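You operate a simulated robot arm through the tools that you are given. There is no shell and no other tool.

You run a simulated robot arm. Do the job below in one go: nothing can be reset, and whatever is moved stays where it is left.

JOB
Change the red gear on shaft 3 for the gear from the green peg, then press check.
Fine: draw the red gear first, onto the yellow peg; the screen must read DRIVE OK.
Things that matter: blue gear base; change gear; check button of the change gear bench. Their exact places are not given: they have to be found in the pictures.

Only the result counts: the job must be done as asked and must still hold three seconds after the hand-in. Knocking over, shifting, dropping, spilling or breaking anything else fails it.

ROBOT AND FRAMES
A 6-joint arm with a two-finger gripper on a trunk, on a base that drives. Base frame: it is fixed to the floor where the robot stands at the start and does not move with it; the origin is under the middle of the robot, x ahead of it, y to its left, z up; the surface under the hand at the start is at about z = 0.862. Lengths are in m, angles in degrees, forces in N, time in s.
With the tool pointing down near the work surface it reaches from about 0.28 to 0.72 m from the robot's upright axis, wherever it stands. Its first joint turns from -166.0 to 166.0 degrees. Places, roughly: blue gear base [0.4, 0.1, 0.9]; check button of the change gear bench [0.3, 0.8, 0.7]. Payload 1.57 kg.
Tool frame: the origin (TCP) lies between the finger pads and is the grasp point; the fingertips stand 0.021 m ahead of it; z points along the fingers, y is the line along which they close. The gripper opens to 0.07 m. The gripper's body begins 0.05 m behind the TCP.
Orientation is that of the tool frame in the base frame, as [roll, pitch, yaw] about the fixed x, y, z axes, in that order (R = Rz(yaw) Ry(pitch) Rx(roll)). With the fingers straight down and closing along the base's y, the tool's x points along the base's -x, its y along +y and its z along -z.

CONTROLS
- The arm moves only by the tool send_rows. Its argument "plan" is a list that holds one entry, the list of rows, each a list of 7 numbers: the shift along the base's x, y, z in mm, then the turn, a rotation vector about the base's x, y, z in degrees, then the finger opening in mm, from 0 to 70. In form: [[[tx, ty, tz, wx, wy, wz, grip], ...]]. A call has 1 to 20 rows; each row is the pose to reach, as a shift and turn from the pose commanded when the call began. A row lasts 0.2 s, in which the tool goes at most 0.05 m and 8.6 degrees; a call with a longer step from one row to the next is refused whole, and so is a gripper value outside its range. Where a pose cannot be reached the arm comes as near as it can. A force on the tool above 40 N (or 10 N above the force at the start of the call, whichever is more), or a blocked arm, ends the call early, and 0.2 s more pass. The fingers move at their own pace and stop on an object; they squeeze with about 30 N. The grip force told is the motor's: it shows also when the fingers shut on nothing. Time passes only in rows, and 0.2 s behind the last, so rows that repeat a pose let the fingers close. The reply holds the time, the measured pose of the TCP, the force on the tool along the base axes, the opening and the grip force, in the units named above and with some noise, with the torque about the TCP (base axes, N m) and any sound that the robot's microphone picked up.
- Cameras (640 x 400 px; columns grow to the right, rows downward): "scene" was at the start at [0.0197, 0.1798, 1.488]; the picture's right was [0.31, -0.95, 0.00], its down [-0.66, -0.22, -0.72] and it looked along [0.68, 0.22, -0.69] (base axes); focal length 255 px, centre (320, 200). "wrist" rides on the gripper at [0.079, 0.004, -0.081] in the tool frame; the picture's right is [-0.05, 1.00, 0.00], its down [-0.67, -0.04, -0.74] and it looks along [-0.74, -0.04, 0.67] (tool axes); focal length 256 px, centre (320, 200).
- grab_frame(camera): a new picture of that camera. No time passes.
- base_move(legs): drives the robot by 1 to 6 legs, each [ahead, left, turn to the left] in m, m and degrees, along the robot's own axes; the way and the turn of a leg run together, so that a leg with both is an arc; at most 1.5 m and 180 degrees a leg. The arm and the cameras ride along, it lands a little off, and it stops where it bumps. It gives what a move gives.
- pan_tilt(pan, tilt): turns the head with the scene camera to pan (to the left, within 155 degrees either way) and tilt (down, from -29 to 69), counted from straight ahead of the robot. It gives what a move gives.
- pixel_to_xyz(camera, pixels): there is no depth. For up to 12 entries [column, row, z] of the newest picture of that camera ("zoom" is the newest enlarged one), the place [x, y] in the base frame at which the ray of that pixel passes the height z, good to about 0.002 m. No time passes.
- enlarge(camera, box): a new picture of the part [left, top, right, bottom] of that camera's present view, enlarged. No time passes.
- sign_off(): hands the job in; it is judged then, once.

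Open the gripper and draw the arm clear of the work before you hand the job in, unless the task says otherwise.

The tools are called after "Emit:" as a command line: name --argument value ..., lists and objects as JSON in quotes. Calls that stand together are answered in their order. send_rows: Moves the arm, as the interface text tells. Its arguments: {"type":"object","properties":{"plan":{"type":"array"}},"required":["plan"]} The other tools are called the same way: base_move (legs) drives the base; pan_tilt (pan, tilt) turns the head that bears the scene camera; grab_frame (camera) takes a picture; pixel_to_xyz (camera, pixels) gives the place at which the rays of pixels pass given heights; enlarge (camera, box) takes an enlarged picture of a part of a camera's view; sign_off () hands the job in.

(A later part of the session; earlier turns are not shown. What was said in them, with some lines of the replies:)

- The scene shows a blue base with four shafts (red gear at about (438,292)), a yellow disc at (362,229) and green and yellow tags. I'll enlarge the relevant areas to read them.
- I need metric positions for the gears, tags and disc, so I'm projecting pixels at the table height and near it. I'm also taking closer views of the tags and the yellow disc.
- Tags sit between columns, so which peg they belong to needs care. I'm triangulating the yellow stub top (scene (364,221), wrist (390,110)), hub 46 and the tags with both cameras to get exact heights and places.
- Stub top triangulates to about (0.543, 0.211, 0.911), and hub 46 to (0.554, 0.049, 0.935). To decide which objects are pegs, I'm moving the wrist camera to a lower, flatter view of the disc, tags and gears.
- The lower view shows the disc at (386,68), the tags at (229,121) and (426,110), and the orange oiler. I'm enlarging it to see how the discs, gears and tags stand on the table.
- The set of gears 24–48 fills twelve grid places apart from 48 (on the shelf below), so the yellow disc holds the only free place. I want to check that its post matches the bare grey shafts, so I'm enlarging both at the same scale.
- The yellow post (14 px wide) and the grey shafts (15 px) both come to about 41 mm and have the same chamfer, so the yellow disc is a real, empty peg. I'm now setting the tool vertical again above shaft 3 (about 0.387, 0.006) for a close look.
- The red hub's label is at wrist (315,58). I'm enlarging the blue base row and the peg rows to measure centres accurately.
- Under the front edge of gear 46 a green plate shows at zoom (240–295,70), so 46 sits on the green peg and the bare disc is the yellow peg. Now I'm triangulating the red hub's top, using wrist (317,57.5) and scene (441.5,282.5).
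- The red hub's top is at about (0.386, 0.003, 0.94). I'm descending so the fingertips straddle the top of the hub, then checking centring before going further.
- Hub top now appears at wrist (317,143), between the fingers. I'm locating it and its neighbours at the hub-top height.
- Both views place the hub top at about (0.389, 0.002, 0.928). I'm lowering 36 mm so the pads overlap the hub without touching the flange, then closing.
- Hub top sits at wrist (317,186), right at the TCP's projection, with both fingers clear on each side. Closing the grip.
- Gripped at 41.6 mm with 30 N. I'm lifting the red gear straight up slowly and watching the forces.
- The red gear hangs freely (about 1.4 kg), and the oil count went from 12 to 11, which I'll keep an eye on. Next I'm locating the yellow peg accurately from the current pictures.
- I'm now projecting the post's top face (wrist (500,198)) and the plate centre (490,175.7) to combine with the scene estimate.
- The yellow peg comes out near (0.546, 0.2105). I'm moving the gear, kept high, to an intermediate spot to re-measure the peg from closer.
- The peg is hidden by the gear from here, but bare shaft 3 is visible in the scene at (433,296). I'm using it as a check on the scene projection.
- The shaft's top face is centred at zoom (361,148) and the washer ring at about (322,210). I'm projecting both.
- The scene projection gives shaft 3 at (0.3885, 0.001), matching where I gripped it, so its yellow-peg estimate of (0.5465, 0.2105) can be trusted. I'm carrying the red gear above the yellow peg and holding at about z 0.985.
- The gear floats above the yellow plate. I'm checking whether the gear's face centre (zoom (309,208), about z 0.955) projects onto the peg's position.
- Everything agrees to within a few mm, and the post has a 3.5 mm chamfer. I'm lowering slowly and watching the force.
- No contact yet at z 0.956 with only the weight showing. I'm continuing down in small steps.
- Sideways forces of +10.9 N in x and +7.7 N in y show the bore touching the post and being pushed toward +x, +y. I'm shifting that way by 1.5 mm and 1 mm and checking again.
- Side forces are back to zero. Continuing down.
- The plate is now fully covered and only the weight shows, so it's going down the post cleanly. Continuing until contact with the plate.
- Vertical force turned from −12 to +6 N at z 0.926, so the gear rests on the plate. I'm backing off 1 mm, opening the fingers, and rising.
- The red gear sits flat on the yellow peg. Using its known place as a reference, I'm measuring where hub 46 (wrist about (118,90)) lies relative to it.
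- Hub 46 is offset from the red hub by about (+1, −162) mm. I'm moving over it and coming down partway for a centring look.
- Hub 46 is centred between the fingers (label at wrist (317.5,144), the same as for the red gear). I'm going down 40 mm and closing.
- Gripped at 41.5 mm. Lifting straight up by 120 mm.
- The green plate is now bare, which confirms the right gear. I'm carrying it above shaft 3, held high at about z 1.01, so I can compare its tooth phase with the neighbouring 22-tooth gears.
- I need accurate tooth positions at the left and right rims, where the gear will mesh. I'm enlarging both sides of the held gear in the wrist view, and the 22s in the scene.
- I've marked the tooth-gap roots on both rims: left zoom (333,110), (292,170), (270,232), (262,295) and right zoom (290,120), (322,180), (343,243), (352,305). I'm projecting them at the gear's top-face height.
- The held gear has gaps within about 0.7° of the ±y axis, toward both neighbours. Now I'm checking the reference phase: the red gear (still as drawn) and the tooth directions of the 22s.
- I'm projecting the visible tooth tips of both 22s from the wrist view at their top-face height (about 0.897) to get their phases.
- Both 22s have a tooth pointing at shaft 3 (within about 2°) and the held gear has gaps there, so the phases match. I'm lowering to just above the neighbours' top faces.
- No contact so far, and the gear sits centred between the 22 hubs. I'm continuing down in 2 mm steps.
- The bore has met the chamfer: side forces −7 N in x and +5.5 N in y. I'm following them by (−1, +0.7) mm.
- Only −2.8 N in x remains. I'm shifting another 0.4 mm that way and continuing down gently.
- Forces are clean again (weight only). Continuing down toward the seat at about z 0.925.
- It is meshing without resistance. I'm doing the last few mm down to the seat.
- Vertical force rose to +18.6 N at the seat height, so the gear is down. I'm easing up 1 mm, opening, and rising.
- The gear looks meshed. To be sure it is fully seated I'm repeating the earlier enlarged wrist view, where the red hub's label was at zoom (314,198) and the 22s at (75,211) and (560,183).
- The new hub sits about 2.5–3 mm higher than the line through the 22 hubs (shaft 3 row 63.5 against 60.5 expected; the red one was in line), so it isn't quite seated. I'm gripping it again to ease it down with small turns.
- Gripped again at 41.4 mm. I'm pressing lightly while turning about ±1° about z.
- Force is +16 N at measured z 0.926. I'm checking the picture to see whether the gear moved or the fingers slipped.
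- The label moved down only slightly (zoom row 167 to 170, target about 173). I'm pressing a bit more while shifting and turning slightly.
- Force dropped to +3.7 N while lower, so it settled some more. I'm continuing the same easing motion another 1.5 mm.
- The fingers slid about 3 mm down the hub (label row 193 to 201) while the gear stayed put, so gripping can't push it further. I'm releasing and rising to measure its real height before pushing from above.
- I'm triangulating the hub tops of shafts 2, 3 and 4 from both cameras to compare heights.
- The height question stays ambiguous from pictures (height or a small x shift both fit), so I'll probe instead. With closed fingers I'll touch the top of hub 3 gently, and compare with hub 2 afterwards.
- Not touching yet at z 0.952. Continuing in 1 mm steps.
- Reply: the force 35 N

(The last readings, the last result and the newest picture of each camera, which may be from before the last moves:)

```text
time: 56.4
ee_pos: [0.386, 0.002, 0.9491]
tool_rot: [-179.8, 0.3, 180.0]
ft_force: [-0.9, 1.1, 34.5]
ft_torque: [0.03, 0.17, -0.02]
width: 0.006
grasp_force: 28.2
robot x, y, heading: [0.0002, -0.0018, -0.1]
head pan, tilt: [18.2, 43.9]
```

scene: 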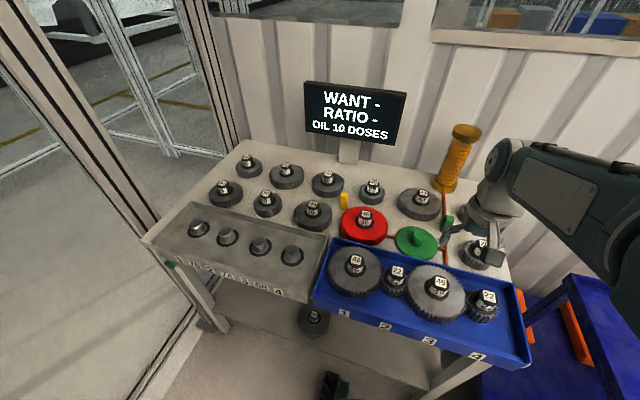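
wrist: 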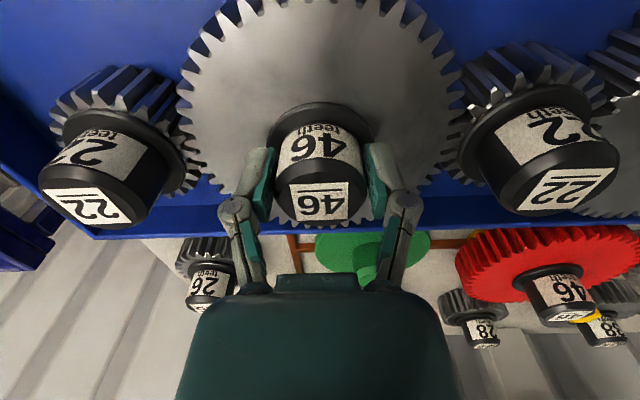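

Contact came at commanded z of about 0.950, stiff at 20 N/mm, so hub 3's top is near 0.929 and it doesn't give under 34 N. I'm rising and probing hub 2 the same way for comparison.

Emit:
send_rows --plan '[[[0, 0, 5, 0, 0, 0, 0], [0, 0, 20, 0, 0, 0, 0], [0, 25, 25, 0, 0, 0, 0], [1, 60, 25, 0, 0, 0, 0], [1, 97, 25, 0, 0, 0, 0], [1, 97, 15, 0, 0, 0, 0], [1, 97, 6, 0, 0, 0, 0], [1, 97, 5, 0, 0, 0, 0], [1, 97, 5, 0, 0, 0, 0]]]'

Emit:
enlarge --camera "scene" --box '[360, 240, 440, 290]'

```text
time: 58.4
ee_pos: [0.389, 0.0999, 0.9524]
tool_rot: [-179.9, 0.1, -180.0]
ft_force: [0.0, -0.5, 0.0]
ft_torque: [-0.01, 0.03, -0.03]
width: 0.0
grasp_force: 28.9
robot x, y, heading: [-0.001, 0.0007, -0.0]
head pan, tilt: [18.2, 43.9]
```

```text
8.00 times, centred on (400, 265) of scene
```

zoom: 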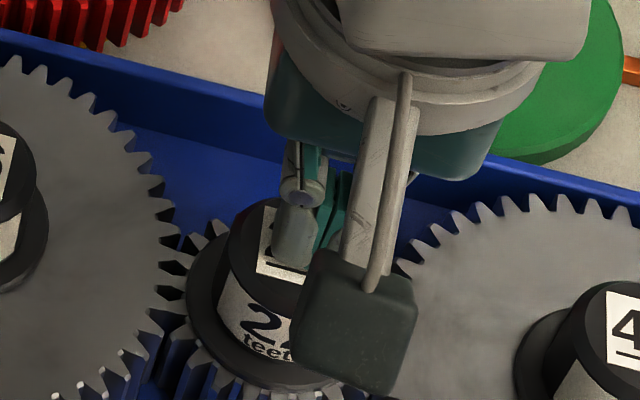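

Fingertips are over hub 2 at commanded z 0.953. Stepping down 1 mm at a time.

Emit:
send_rows --plan '[[[0, 0, -1, 0, 0, 0, 0], [0, 0, -2, 0, 0, 0, 0], [0, 0, -2, 0, 0, 0, 0]]]'

Emit:
send_rows --plan '[[[0, 0, -1, 0, 0, 0, 0], [0, 0, -1, 0, 0, 0, 0]]]'

Emit:
send_rows --plan '[[[0, 0, -1, 0, 0, 0, 0], [0, 0, -1, 0, 0, 0, 0]]]'

```text
time: 59.2
ee_pos: [0.3888, 0.0998, 0.9521]
tool_rot: [-179.9, 0.0, -180.0]
ft_force: [0.2, 0.4, -0.2]
ft_torque: [-0.01, 0.04, 0.01]
width: 0.0002
grasp_force: 28.1
robot x, y, heading: [-0.0016, -0.0005, 0.3]
head pan, tilt: [18.2, 43.9]
```

```text
time: 59.8
ee_pos: [0.3884, 0.1009, 0.9481]
tool_rot: [-179.9, 0.0, 179.9]
ft_force: [0.0, 0.5, -0.3]
ft_torque: [0.0, -0.01, 0.0]
width: 0.0002
grasp_force: 28.3
robot x, y, heading: [-0.0012, 0.0046, -0.1]
head pan, tilt: [18.2, 43.9]
```

```text
time: 60.4
ee_pos: [0.3884, 0.0993, 0.9497]
tool_rot: [-179.9, 0.2, -180.0]
ft_force: [-0.8, 2.4, 13.7]
ft_torque: [0.03, 0.11, -0.02]
width: 0.0061
grasp_force: 28.6
robot x, y, heading: [0.0023, -0.0013, 0.2]
head pan, tilt: [18.2, 43.9]
```

Hub 2 gives the same contact (13.7 N at commanded 0.9492, against 14.8 N for hub 3), so the new gear is fully seated. I'm raising the arm clear and turning the head left to study the check button and the way there.

Emit:
send_rows --plan '[[[0, 0, 10, 0, 0, 0, 0], [0, 0, 50, 0, 0, 0, 0], [0, 0, 100, 0, 0, 0, 0], [0, 0, 150, 0, 0, 0, 0], [-20, -20, 180, 0, 0, 0, 0], [-40, -40, 200, 0, 0, 0, 0], [-40, -40, 200, 0, 0, 0, 0]]]'

Emit:
pan_tilt --pan 65 --tilt 45

Emit:
grab_frame --camera "scene"

```text
time: 62.0
ee_pos: [0.3479, 0.0615, 1.1478]
tool_rot: [-179.9, 0.2, -180.0]
ft_force: [-0.1, 0.2, 0.3]
ft_torque: [0.0, -0.03, -0.02]
width: 0.0
grasp_force: 28.5
robot x, y, heading: [-0.0017, -0.0032, 0.1]
head pan, tilt: [18.2, 43.9]
```

```text
time: 63.1
ee_pos: [0.3494, 0.0615, 1.1499]
tool_rot: [-179.9, 0.1, -179.9]
ft_force: [-0.1, -0.3, -0.6]
ft_torque: [-0.02, 0.01, 0.02]
width: 0.0002
grasp_force: 28.7
robot x, y, heading: [0.001, -0.0011, -0.0]
head pan, tilt: [65.0, 45.0]
```

```text
taken
```

scene: 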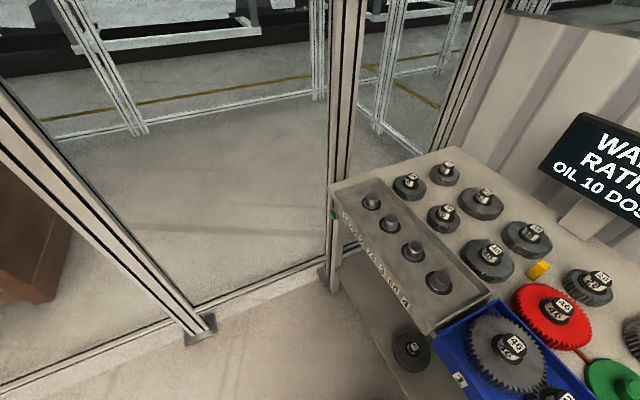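

A framed partition stands beyond the left end of the bench. I'm locating its post feet and the button, and zooming on the button at (333,214).

Emit:
pixel_to_xyz --camera "scene" --pixels '[[203, 333, 0.0], [322, 272, 0.0], [333, 214, 0.75], [333, 214, 0.78], [331, 190, 0.86], [465, 333, 0.86], [5, 388, 0.0], [336, 290, 0.0]]'

Emit:
enlarge --camera "scene" --box '[315, 175, 379, 239]'

Emit:
pan_tilt --pan 85 --tilt 55

Emit:
grab_frame --camera "scene"

```text
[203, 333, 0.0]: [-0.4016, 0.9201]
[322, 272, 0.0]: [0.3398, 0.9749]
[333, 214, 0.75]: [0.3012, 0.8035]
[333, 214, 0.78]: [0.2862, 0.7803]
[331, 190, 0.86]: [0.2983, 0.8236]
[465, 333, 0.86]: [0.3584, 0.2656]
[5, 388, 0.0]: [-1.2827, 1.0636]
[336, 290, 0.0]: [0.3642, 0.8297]
```

```text
6.25 times, centred on (347, 207) of scene
```

zoom: 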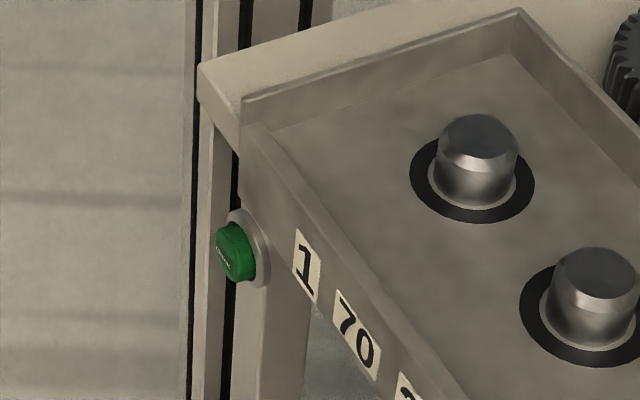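

```text
time: 64.0
ee_pos: [0.3486, 0.0605, 1.1497]
tool_rot: [-179.9, 0.1, -179.9]
ft_force: [1.0, -0.8, 0.5]
ft_torque: [-0.01, 0.01, 0.02]
width: 0.0
grasp_force: 28.8
robot x, y, heading: [0.0019, -0.0009, 0.0]
head pan, tilt: [85.0, 55.0]
```

```text
taken
```

scene: 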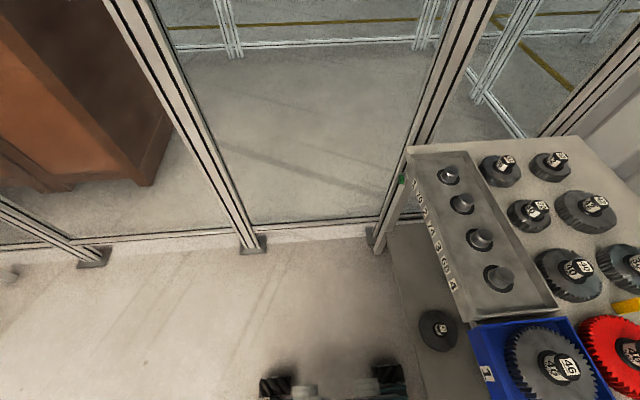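

The button is green, marked CHECK, and faces −x at about (0.30, 0.80, 0.75) on the bench's front-left corner, while the partition is at y ≈ 0.92. Before backing up and driving left, I'm looking behind the robot.

Emit:
pan_tilt --pan 150 --tilt 45

Emit:
grab_frame --camera "scene"

Emit:
pan_tilt --pan -150 --tilt 45

Emit:
grab_frame --camera "scene"

```text
time: 65.3
ee_pos: [0.3487, 0.0603, 1.1488]
tool_rot: [-180.0, 0.0, 180.0]
ft_force: [-0.3, -0.5, 0.1]
ft_torque: [0.0, 0.04, -0.03]
width: 0.0003
grasp_force: 28.7
robot x, y, heading: [-0.0019, -0.0005, -0.3]
head pan, tilt: [150.0, 45.0]
```

```text
taken
```

scene: 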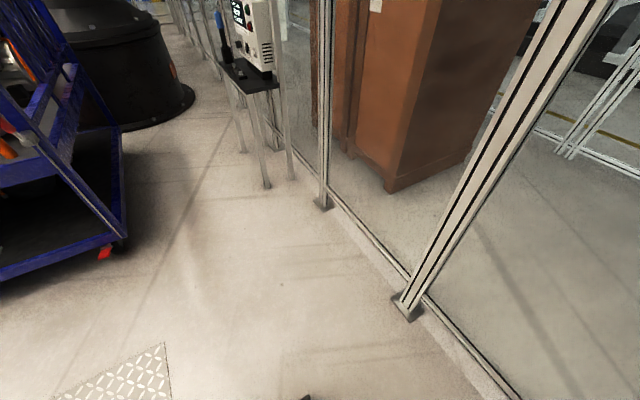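

```text
time: 69.4
ee_pos: [0.3489, 0.0612, 1.1503]
tool_rot: [-179.9, 0.0, 180.0]
ft_force: [0.1, -0.8, -0.2]
ft_torque: [0.01, 0.02, -0.01]
width: 0.0
grasp_force: 28.8
robot x, y, heading: [-0.0032, -0.001, 0.2]
head pan, tilt: [-150.0, 45.0]
```

```text
taken
```

scene: 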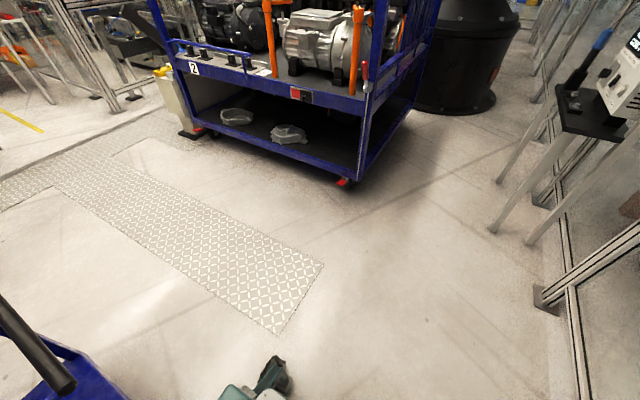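

The floor behind is clear for about a metre. I'm backing up 0.28 m, then driving 0.45 m left.

Emit:
base_move --legs '[[-0.28, 0, 0], [0, 0.45, 0]]'

Emit:
pan_tilt --pan 32 --tilt 45

Emit:
grab_frame --camera "scene"

Emit:
grab_frame --camera "wrist"

```text
time: 73.7
ee_pos: [0.0701, 0.5108, 1.1499]
tool_rot: [180.0, 0.1, -179.9]
ft_force: [-0.1, -0.5, 0.2]
ft_torque: [0.01, -0.02, 0.0]
width: 0.0002
grasp_force: 28.8
robot x, y, heading: [-0.2775, 0.4557, 0.3]
head pan, tilt: [-150.0, 45.0]
```

```text
time: 76.4
ee_pos: [0.0712, 0.514, 1.1506]
tool_rot: [-180.0, 0.0, -179.8]
ft_force: [0.5, -0.1, 0.7]
ft_torque: [0.0, 0.04, 0.01]
width: 0.0
grasp_force: 29.5
robot x, y, heading: [-0.2784, 0.4525, 0.2]
head pan, tilt: [32.0, 45.0]
```

```text
taken
```

scene: 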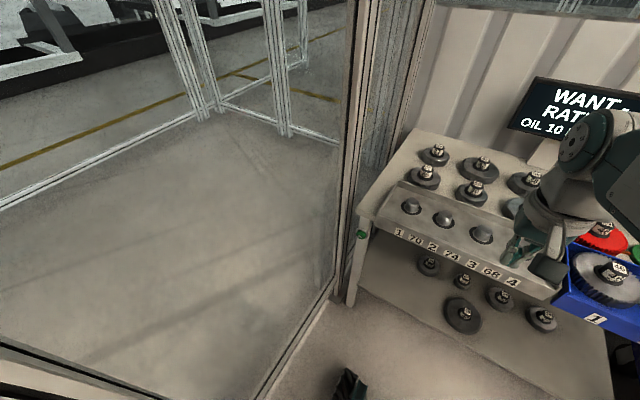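

```text
taken
```

wrist: 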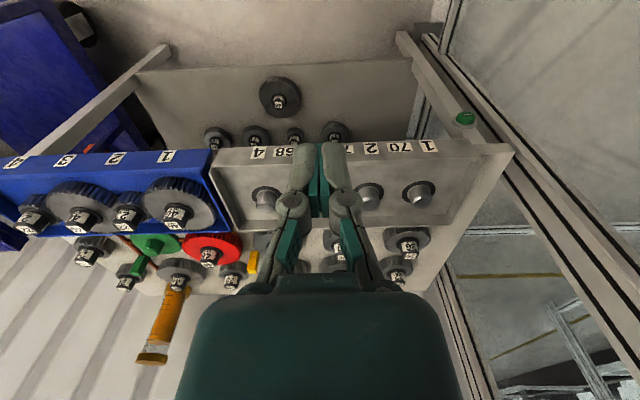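

The button is visible in both cameras: scene (362,234), wrist (465,118). I'm enlarging and triangulating it.

Emit:
enlarge --camera "scene" --box '[340, 214, 388, 254]'

Emit:
enlarge --camera "wrist" --box '[430, 95, 510, 145]'

Emit:
pixel_to_xyz --camera "scene" --pixels '[[362, 234, 0.7], [362, 234, 0.74], [362, 234, 0.78], [362, 234, 0.82]]'

Emit:
pixel_to_xyz --camera "wrist" --pixels '[[465, 118, 0.7], [465, 118, 0.74], [465, 118, 0.78], [465, 118, 0.82]]'

```text
10.00 times, centred on (364, 234) of scene
```

zoom: 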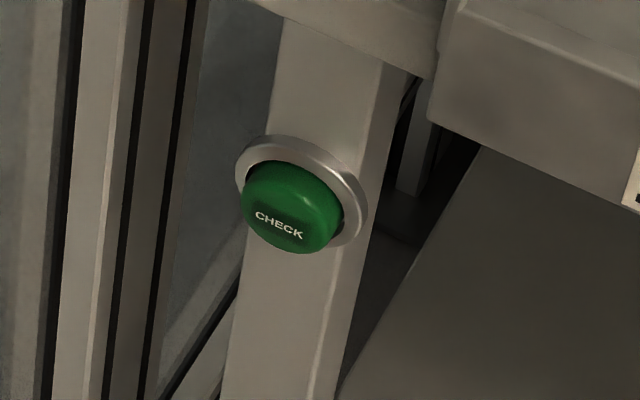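

```text
8.00 times, centred on (470, 120) of wrist
```

zoom: 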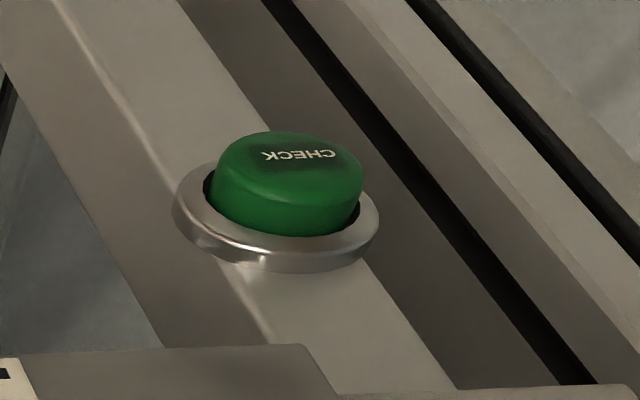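

```text
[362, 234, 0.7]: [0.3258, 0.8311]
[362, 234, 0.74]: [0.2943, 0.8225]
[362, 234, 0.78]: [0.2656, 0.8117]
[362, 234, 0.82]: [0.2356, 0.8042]
```

```text
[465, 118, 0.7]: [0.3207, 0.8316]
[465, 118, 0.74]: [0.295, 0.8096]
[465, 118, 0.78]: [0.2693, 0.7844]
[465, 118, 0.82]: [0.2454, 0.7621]
```

I'm refining with the cap's face centre: scene (361,235), wrist (467.3,114.8).

Emit:
pixel_to_xyz --camera "scene" --pixels '[[361, 235, 0.68], [361, 235, 0.7], [361, 235, 0.72], [361, 235, 0.74], [361, 235, 0.76], [352, 330, 0.4]]'

Emit:
pixel_to_xyz --camera "wrist" --pixels '[[467.3, 114.8, 0.68], [467.3, 114.8, 0.7], [467.3, 114.8, 0.72], [467.3, 114.8, 0.74], [467.3, 114.8, 0.76]]'

```text
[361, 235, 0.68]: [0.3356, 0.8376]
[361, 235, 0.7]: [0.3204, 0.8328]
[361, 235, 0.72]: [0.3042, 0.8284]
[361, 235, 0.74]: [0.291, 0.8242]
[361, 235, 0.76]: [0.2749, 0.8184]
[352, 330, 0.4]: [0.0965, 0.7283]
```

```text
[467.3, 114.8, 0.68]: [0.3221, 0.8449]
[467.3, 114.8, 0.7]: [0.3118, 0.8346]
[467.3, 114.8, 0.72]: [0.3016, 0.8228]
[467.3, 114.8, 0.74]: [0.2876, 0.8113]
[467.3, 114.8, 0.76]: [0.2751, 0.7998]
```

The button face is at about (0.303, 0.827, 0.715), roughly 35 mm across, facing −x. In free space I'm tilting the tool to point forward (fingers closed), moving toward y 0.76 at z 1.0.

Emit:
send_rows --plan '[[[0, 25, -15, 0, -7.5, 0, 0], [0, 50, -30, 0, -15, 0, 0], [0, 75, -45, 0, -22.5, 0, 0], [0, 100, -60, 0, -30, 0, 0], [0, 125, -75, 0, -37.5, 0, 0], [0, 150, -90, 0, -45, 0, 0], [0, 175, -105, 0, -52.5, 0, 0], [0, 200, -120, 0, -60, 0, 0], [0, 225, -135, 0, -67.5, 0, 0], [0, 250, -150, 0, -75, 0, 0], [0, 250, -150, 0, -75, 0, 0]]]'

Emit:
grab_frame --camera "scene"

Emit:
grab_frame --camera "wrist"

```text
time: 78.8
ee_pos: [0.0696, 0.7634, 0.9985]
tool_rot: [-179.3, 75.1, -179.4]
ft_force: [-1.0, -0.5, -0.5]
ft_torque: [0.01, -0.02, 0.03]
width: 0.0
grasp_force: 28.6
robot x, y, heading: [-0.2775, 0.4522, 0.4]
head pan, tilt: [32.0, 45.0]
```

```text
taken
```

scene: 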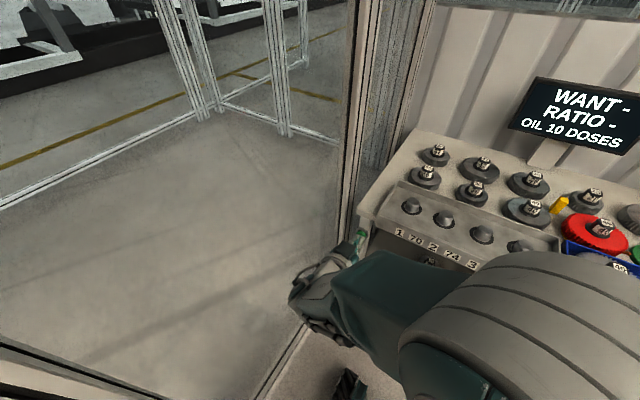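

```text
taken
```

wrist: 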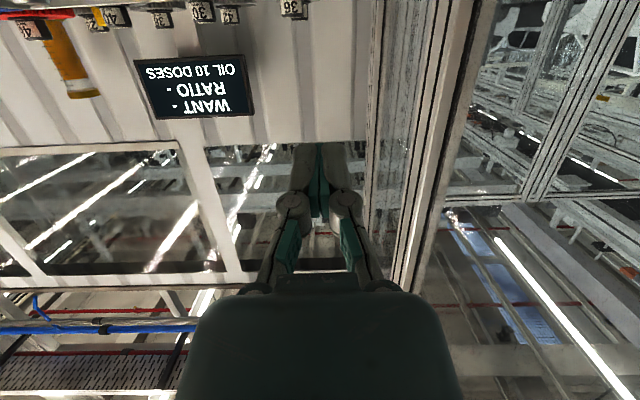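

The tool now points forward and clear. I'm lowering it to the button's height, still about 15 cm short of it.

Emit:
send_rows --plan '[[[5, 8, -35, 0, 0, 0, 0], [10, 16, -70, 0, 0, 0, 0], [15, 24, -105, 0, 0, 0, 0], [20, 32, -140, 0, 0, 0, 0], [25, 40, -175, 0, 0, 0, 0], [30, 48, -210, 0, 0, 0, 0], [40, 56, -245, 0, 0, 0, 0], [50, 63, -280, 0, 0, 0, 0], [50, 63, -280, 0, 0, 0, 0]]]'

Emit:
grab_frame --camera "scene"

Emit:
grab_frame --camera "wrist"

```text
time: 80.8
ee_pos: [0.1239, 0.8355, 0.7214]
tool_rot: [-177.8, 75.0, -178.2]
ft_force: [-0.4, -0.9, 0.8]
ft_torque: [0.0, 0.01, -0.03]
width: 0.0
grasp_force: 28.0
out of reach, approached as far as the arm can: row 7, 8, 9
robot x, y, heading: [-0.2773, 0.4534, -0.1]
head pan, tilt: [32.0, 45.0]
```

```text
taken
```

scene: 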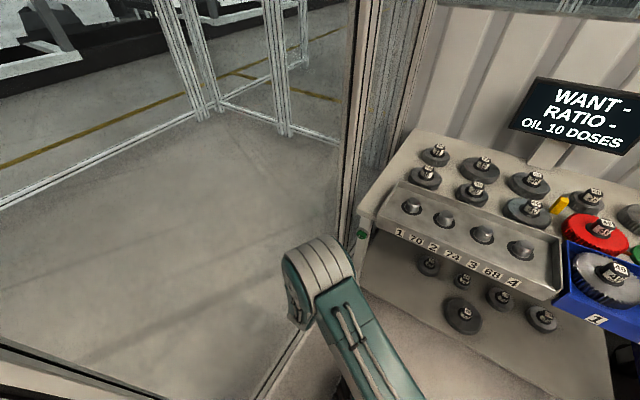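

```text
taken
```

wrist: 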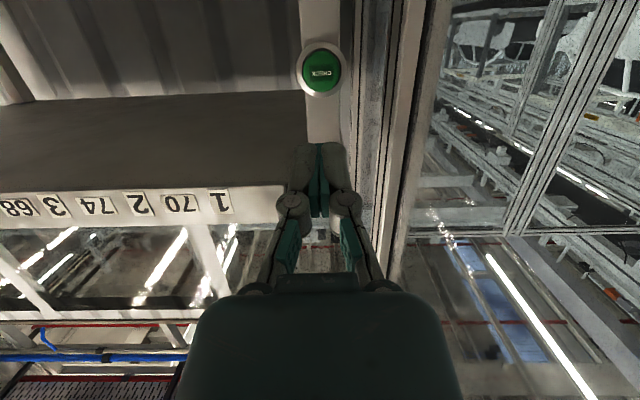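

The button appears in the wrist picture at (322,71), just ahead and lined up sideways; the arm was at its limit for the last rows. I'm measuring the button from here.

Emit:
pixel_to_xyz --camera "wrist" --pixels '[[322, 71, 0.69], [322, 71, 0.7], [322, 71, 0.71], [322, 71, 0.72], [322, 71, 0.73]]'

Emit:
enlarge --camera "wrist" --box '[270, 30, 370, 190]'

```text
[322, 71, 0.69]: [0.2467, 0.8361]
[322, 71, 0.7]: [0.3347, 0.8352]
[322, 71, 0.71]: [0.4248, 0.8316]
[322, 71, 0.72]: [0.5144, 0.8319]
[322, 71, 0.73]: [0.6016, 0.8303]
```

```text
2.50 times, centred on (320, 110) of wrist
```

zoom: 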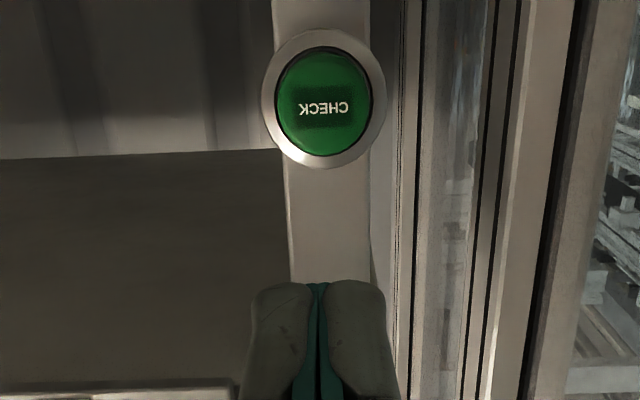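

From this level view the button centre is at about (0.305, 0.835, 0.697). I'm advancing 70 mm and lowering a little, staying short of contact, then re-checking.

Emit:
send_rows --plan '[[[20, 0, 0, 0, 0, 0, 0], [40, 0, -5, 0, 0, 0, 0], [60, 0, -10, 0, 0, 0, 0], [75, 0, -14, 0, 0, 0, 0], [75, 0, -14, 0, 0, 0, 0]]]'

Emit:
grab_frame --camera "wrist"

Emit:
grab_frame --camera "scene"

```text
time: 82.0
ee_pos: [0.1998, 0.8355, 0.7073]
tool_rot: [-179.0, 75.1, -179.0]
ft_force: [-0.3, -0.3, 0.5]
ft_torque: [0.04, -0.01, 0.02]
width: 0.0
grasp_force: 28.4
robot x, y, heading: [-0.2755, 0.4533, 0.0]
head pan, tilt: [32.0, 45.0]
```

```text
taken
```

wrist: 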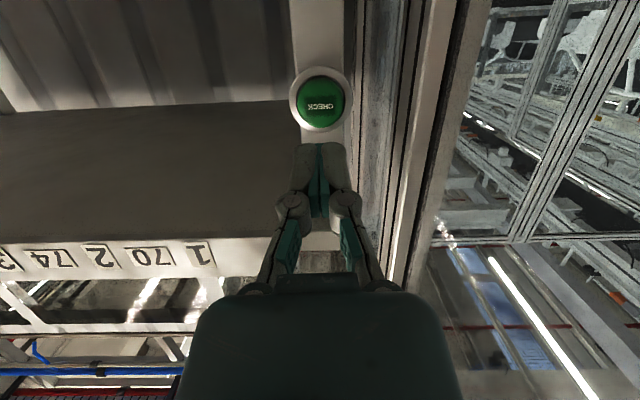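

```text
taken
```

scene: 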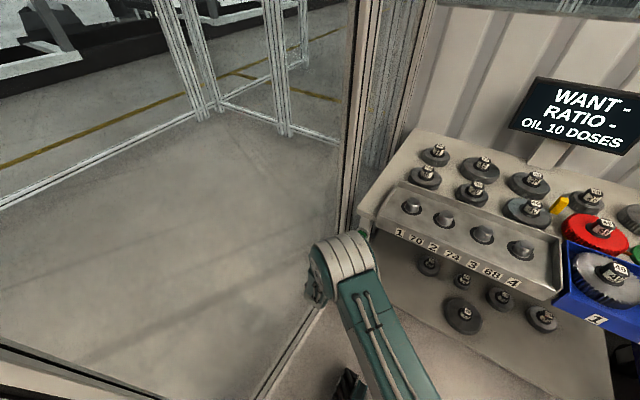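

The button is now at wrist (320,98), straight ahead sideways. I'm measuring its height again from here.

Emit:
pixel_to_xyz --camera "wrist" --pixels '[[320, 98, 0.69], [320, 98, 0.695], [320, 98, 0.7], [320, 98, 0.705], [320, 98, 0.71]]'

```text
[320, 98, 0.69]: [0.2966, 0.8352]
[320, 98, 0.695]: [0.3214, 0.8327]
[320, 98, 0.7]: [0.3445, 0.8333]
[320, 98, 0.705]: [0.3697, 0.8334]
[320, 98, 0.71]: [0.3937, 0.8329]
```

Button centre is at z ≈ 0.693. I'm lowering 9 mm and advancing to about 15 mm short of the cap.

Emit:
send_rows --plan '[[[20, 0, -4, 0, 0, 0, 0], [40, 0, -9, 0, 0, 0, 0], [55, 0, -9, 0, 0, 0, 0], [55, 0, -9, 0, 0, 0, 0]]]'

Emit:
grab_frame --camera "wrist"

```text
time: 83.0
ee_pos: [0.2534, 0.8342, 0.6982]
tool_rot: [-179.0, 75.0, -179.1]
ft_force: [0.0, 0.5, -0.5]
ft_torque: [0.0, -0.03, 0.0]
width: 0.0
grasp_force: 27.6
robot x, y, heading: [-0.2746, 0.4515, 0.2]
head pan, tilt: [32.0, 45.0]
```

```text
taken
```

wrist: 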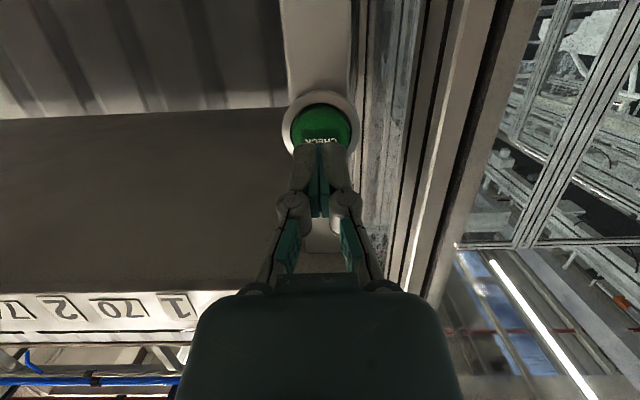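

The fingertips line up within a few mm of the cap's centre. I'm pushing forward in small steps, with a check for force.

Emit:
send_rows --plan '[[[6, 0, -2, 0, 0, 0, 0], [12, 0, -3, 0, 0, 0, 0], [17, 0, -3, 0, 0, 0, 0], [20, 0, -3, 0, 0, 0, 0], [23, 0, -3, 0, 0, 0, 0]]]'

Emit:
grab_frame --camera "wrist"

Emit:
grab_frame --camera "scene"

```text
time: 84.2
ee_pos: [0.2777, 0.8348, 0.6947]
tool_rot: [-178.9, 75.1, -179.0]
ft_force: [-0.8, -0.2, -0.7]
ft_torque: [-0.01, 0.04, 0.01]
width: 0.0001
grasp_force: 28.4
robot x, y, heading: [-0.2755, 0.451, 0.4]
head pan, tilt: [32.0, 45.0]
```

```text
taken
```

wrist: 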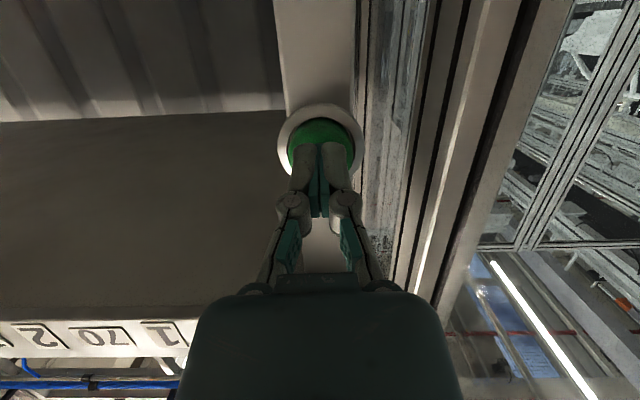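

```text
taken
```

scene: 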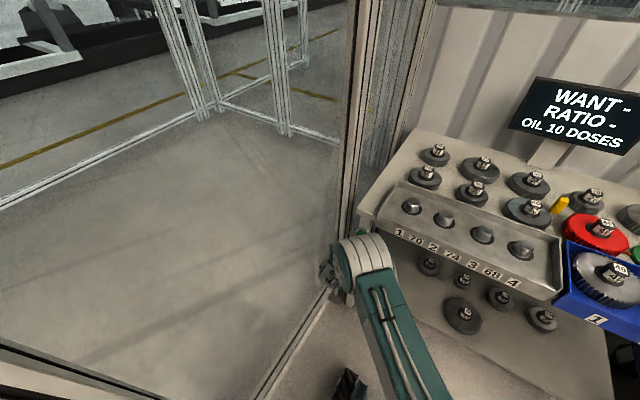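

No force yet; the cap is just ahead. I'm advancing another 12 mm in 2 mm steps.

Emit:
send_rows --plan '[[[2, 0, 0, 0, 0, 0, 0], [4, 0, 0, 0, 0, 0, 0], [6, 0, 0, 0, 0, 0, 0]]]'

Emit:
send_rows --plan '[[[2, 0, 0, 0, 0, 0, 0], [4, 0, 0, 0, 0, 0, 0], [4, 0, 0, 0, 0, 0, 0]]]'

Emit:
grab_frame --camera "scene"

```text
time: 85.0
ee_pos: [0.2833, 0.834, 0.6955]
tool_rot: [-179.1, 75.1, -179.2]
ft_force: [-0.7, 0.5, -0.1]
ft_torque: [-0.01, -0.02, -0.03]
width: 0.0
grasp_force: 28.6
robot x, y, heading: [-0.2788, 0.4533, 0.3]
head pan, tilt: [32.0, 45.0]
```

```text
time: 85.8
ee_pos: [0.2862, 0.8338, 0.6951]
tool_rot: [-179.0, 75.0, -179.1]
ft_force: [-0.5, -0.3, -0.5]
ft_torque: [-0.02, 0.0, 0.01]
width: 0.0
grasp_force: 28.4
robot x, y, heading: [-0.2798, 0.4512, 0.4]
head pan, tilt: [32.0, 45.0]
```

```text
taken
```

scene: 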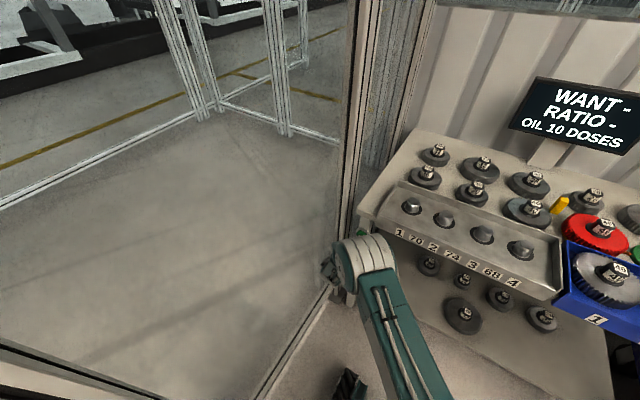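

Emit:
grab_frame --camera "wrist"

Emit:
enlarge --camera "wrist" --box '[260, 90, 380, 190]'

Emit:
enlarge --camera "scene" --box '[320, 210, 400, 290]'

```text
taken
```

wrist: 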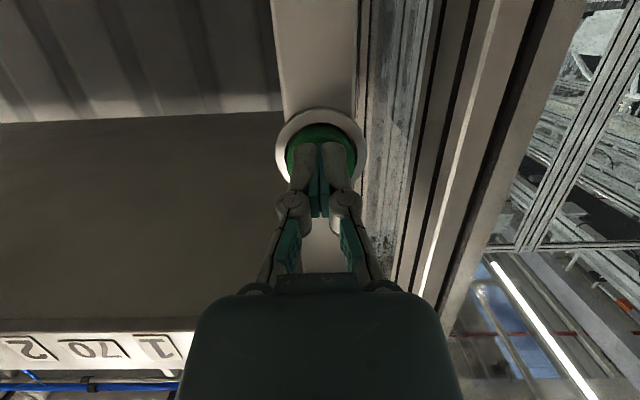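

```text
4.00 times, centred on (320, 140) of wrist
```

zoom: 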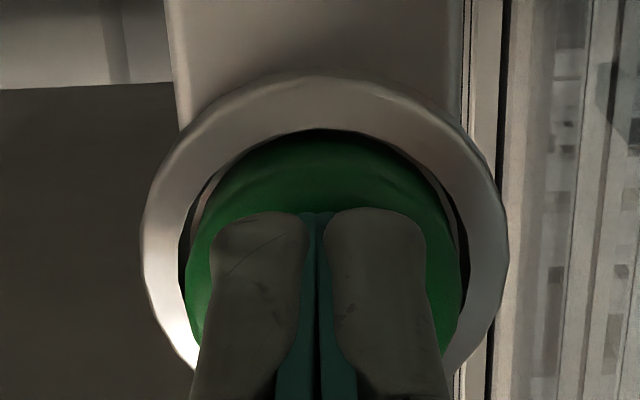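

```text
5.00 times, centred on (360, 250) of scene
```

zoom: 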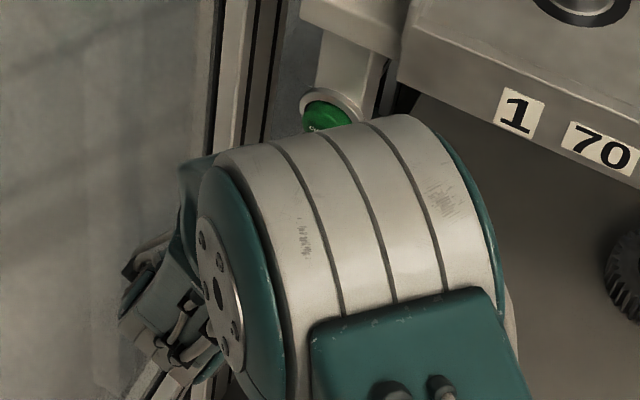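

The fingertips are centred on the cap, just short of it. Continuing forward.

Emit:
send_rows --plan '[[[2, 0, 0, 0, 0, 0, 0], [4, 0, 0, 0, 0, 0, 0], [4, 0, 0, 0, 0, 0, 0]]]'

Emit:
send_rows --plan '[[[2, 0, 0, 0, 0, 0, 0], [4, 0, 0, 0, 0, 0, 0], [4, 0, 0, 0, 0, 0, 0]]]'

Emit:
grab_frame --camera "scene"

```text
time: 86.6
ee_pos: [0.2894, 0.8338, 0.6951]
tool_rot: [-179.1, 75.0, -179.0]
ft_force: [-1.7, 0.5, -1.1]
ft_torque: [0.0, -0.03, 0.04]
width: 0.0061
grasp_force: 28.6
robot x, y, heading: [-0.2817, 0.4495, 0.3]
head pan, tilt: [32.0, 45.0]
```

```text
time: 87.4
ee_pos: [0.2939, 0.8337, 0.695]
tool_rot: [-178.9, 75.0, -178.9]
ft_force: [-6.1, 0.4, -1.3]
ft_torque: [-0.03, 0.01, 0.02]
width: 0.0062
grasp_force: 28.0
robot x, y, heading: [-0.2779, 0.4491, 0.2]
head pan, tilt: [32.0, 45.0]
heard: click
```

```text
taken
```

scene: 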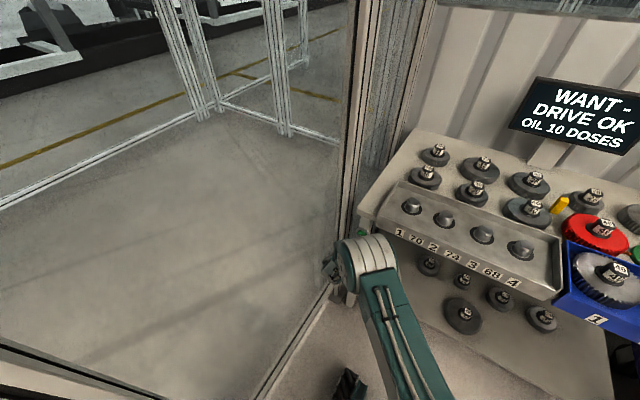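

A click was heard and the screen reads DRIVE OK. I'm backing straight out from the button, opening the gripper, and rising clear of the bench.

Emit:
send_rows --plan '[[[-10, 0, 0, 0, 0, 0, 0], [-30, 0, 0, 0, 0, 0, 0], [-60, 0, 0, 0, 0, 0, 10], [-95, 0, 5, 0, 0, 0, 30], [-130, -5, 10, 0, 0, 0, 50], [-165, -10, 15, 0, 0, 0, 60], [-165, -10, 15, 0, 0, 0, 60]]]'

Emit:
grab_frame --camera "scene"

```text
time: 89.0
ee_pos: [0.1337, 0.8316, 0.7126]
tool_rot: [-177.6, 74.9, -177.9]
ft_force: [-0.3, 0.2, -0.4]
ft_torque: [0.03, 0.02, -0.02]
width: 0.0598
grasp_force: 0.1
out of reach, approached as far as the arm can: row 6, 7
robot x, y, heading: [-0.2763, 0.4508, 0.3]
head pan, tilt: [32.0, 45.0]
```

```text
taken
```

scene: 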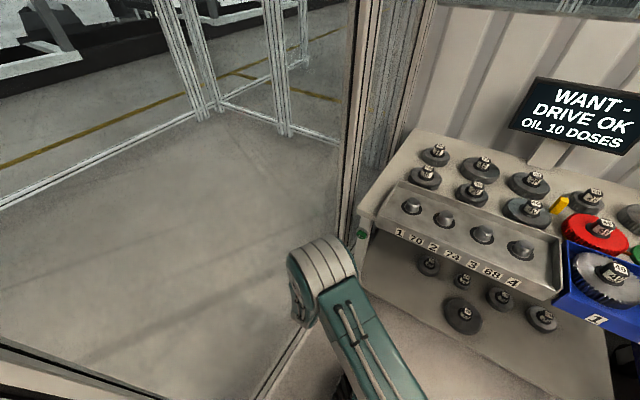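

The arm is off the button and the screen still reads DRIVE OK. I'm raising it into open space and checking the whole bench once more.

Emit:
send_rows --plan '[[[0, -10, 35, 0, 0, 0, 60], [0, -20, 70, 0, 0, 0, 60], [0, -30, 105, 0, 0, 0, 60], [0, -45, 140, 0, 0, 0, 60], [0, -60, 175, 0, 0, 0, 60], [-10, -75, 210, 0, 0, 0, 60], [-20, -90, 245, 0, 0, 0, 60], [-20, -90, 245, 0, 0, 0, 60], [-20, -90, 245, 0, 0, 0, 60]]]'

Emit:
pan_tilt --pan -15 --tilt 40

Emit:
grab_frame --camera "scene"

```text
time: 91.0
ee_pos: [0.1133, 0.7425, 0.9585]
tool_rot: [-179.0, 75.0, -179.0]
ft_force: [0.5, -0.2, -0.1]
ft_torque: [-0.03, 0.01, 0.02]
width: 0.0601
grasp_force: 0.0
robot x, y, heading: [-0.2785, 0.4531, 0.1]
head pan, tilt: [32.0, 45.0]
```

```text
time: 92.2
ee_pos: [0.1136, 0.7412, 0.9589]
tool_rot: [-179.0, 75.2, -179.1]
ft_force: [-0.2, -0.8, 0.1]
ft_torque: [-0.03, 0.0, 0.0]
width: 0.0605
grasp_force: 0.1
robot x, y, heading: [-0.2787, 0.453, 0.4]
head pan, tilt: [-15.0, 40.0]
```

```text
taken
```

scene: 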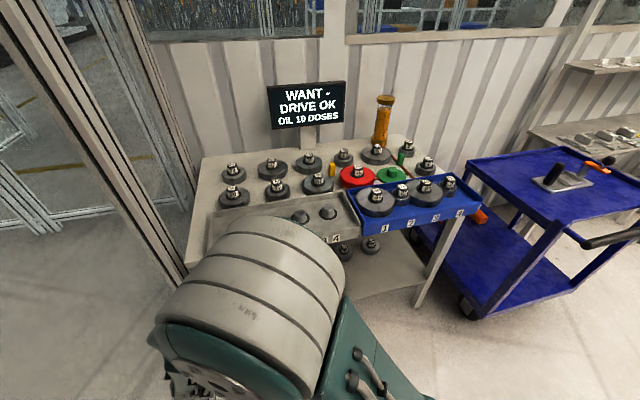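

The screen reads DRIVE OK, the red gear is on the yellow peg at (357,175), the new 46 is on shaft 3, everything else is in place, and the gripper is open and clear. I'm handing the job in.

Emit:
sign_off

```text
The job is handed in.
```

The gear change is done and handed in, and the screen reads **DRIVE OK**. The hand-in reply gave no verdict.

- **Red gear:** I drew it off shaft 3 first and set it on the yellow peg.
- **Replacement:** the 46-tooth gear from the green peg is now on shaft 3 and meshes with both 22-tooth neighbours. In one picture it looked about 3 mm high, so I touched its hub and a neighbour's with the fingertips. Both made contact at the same height, so it is fully seated.
- **Check button:** I pressed it once, heard the click, and the screen changed to DRIVE OK.
- **Oil counter:** it fell from 12 to 10 doses during the job. It dropped by one each time I lifted a gear off, and I never touched the oiler.

I saw nothing else on the bench moved or knocked over. The gripper is open and the arm is clear of the bench. The robot itself now stands about 0.28 m back and 0.45 m left of where it started, because the check button was out of reach from there.
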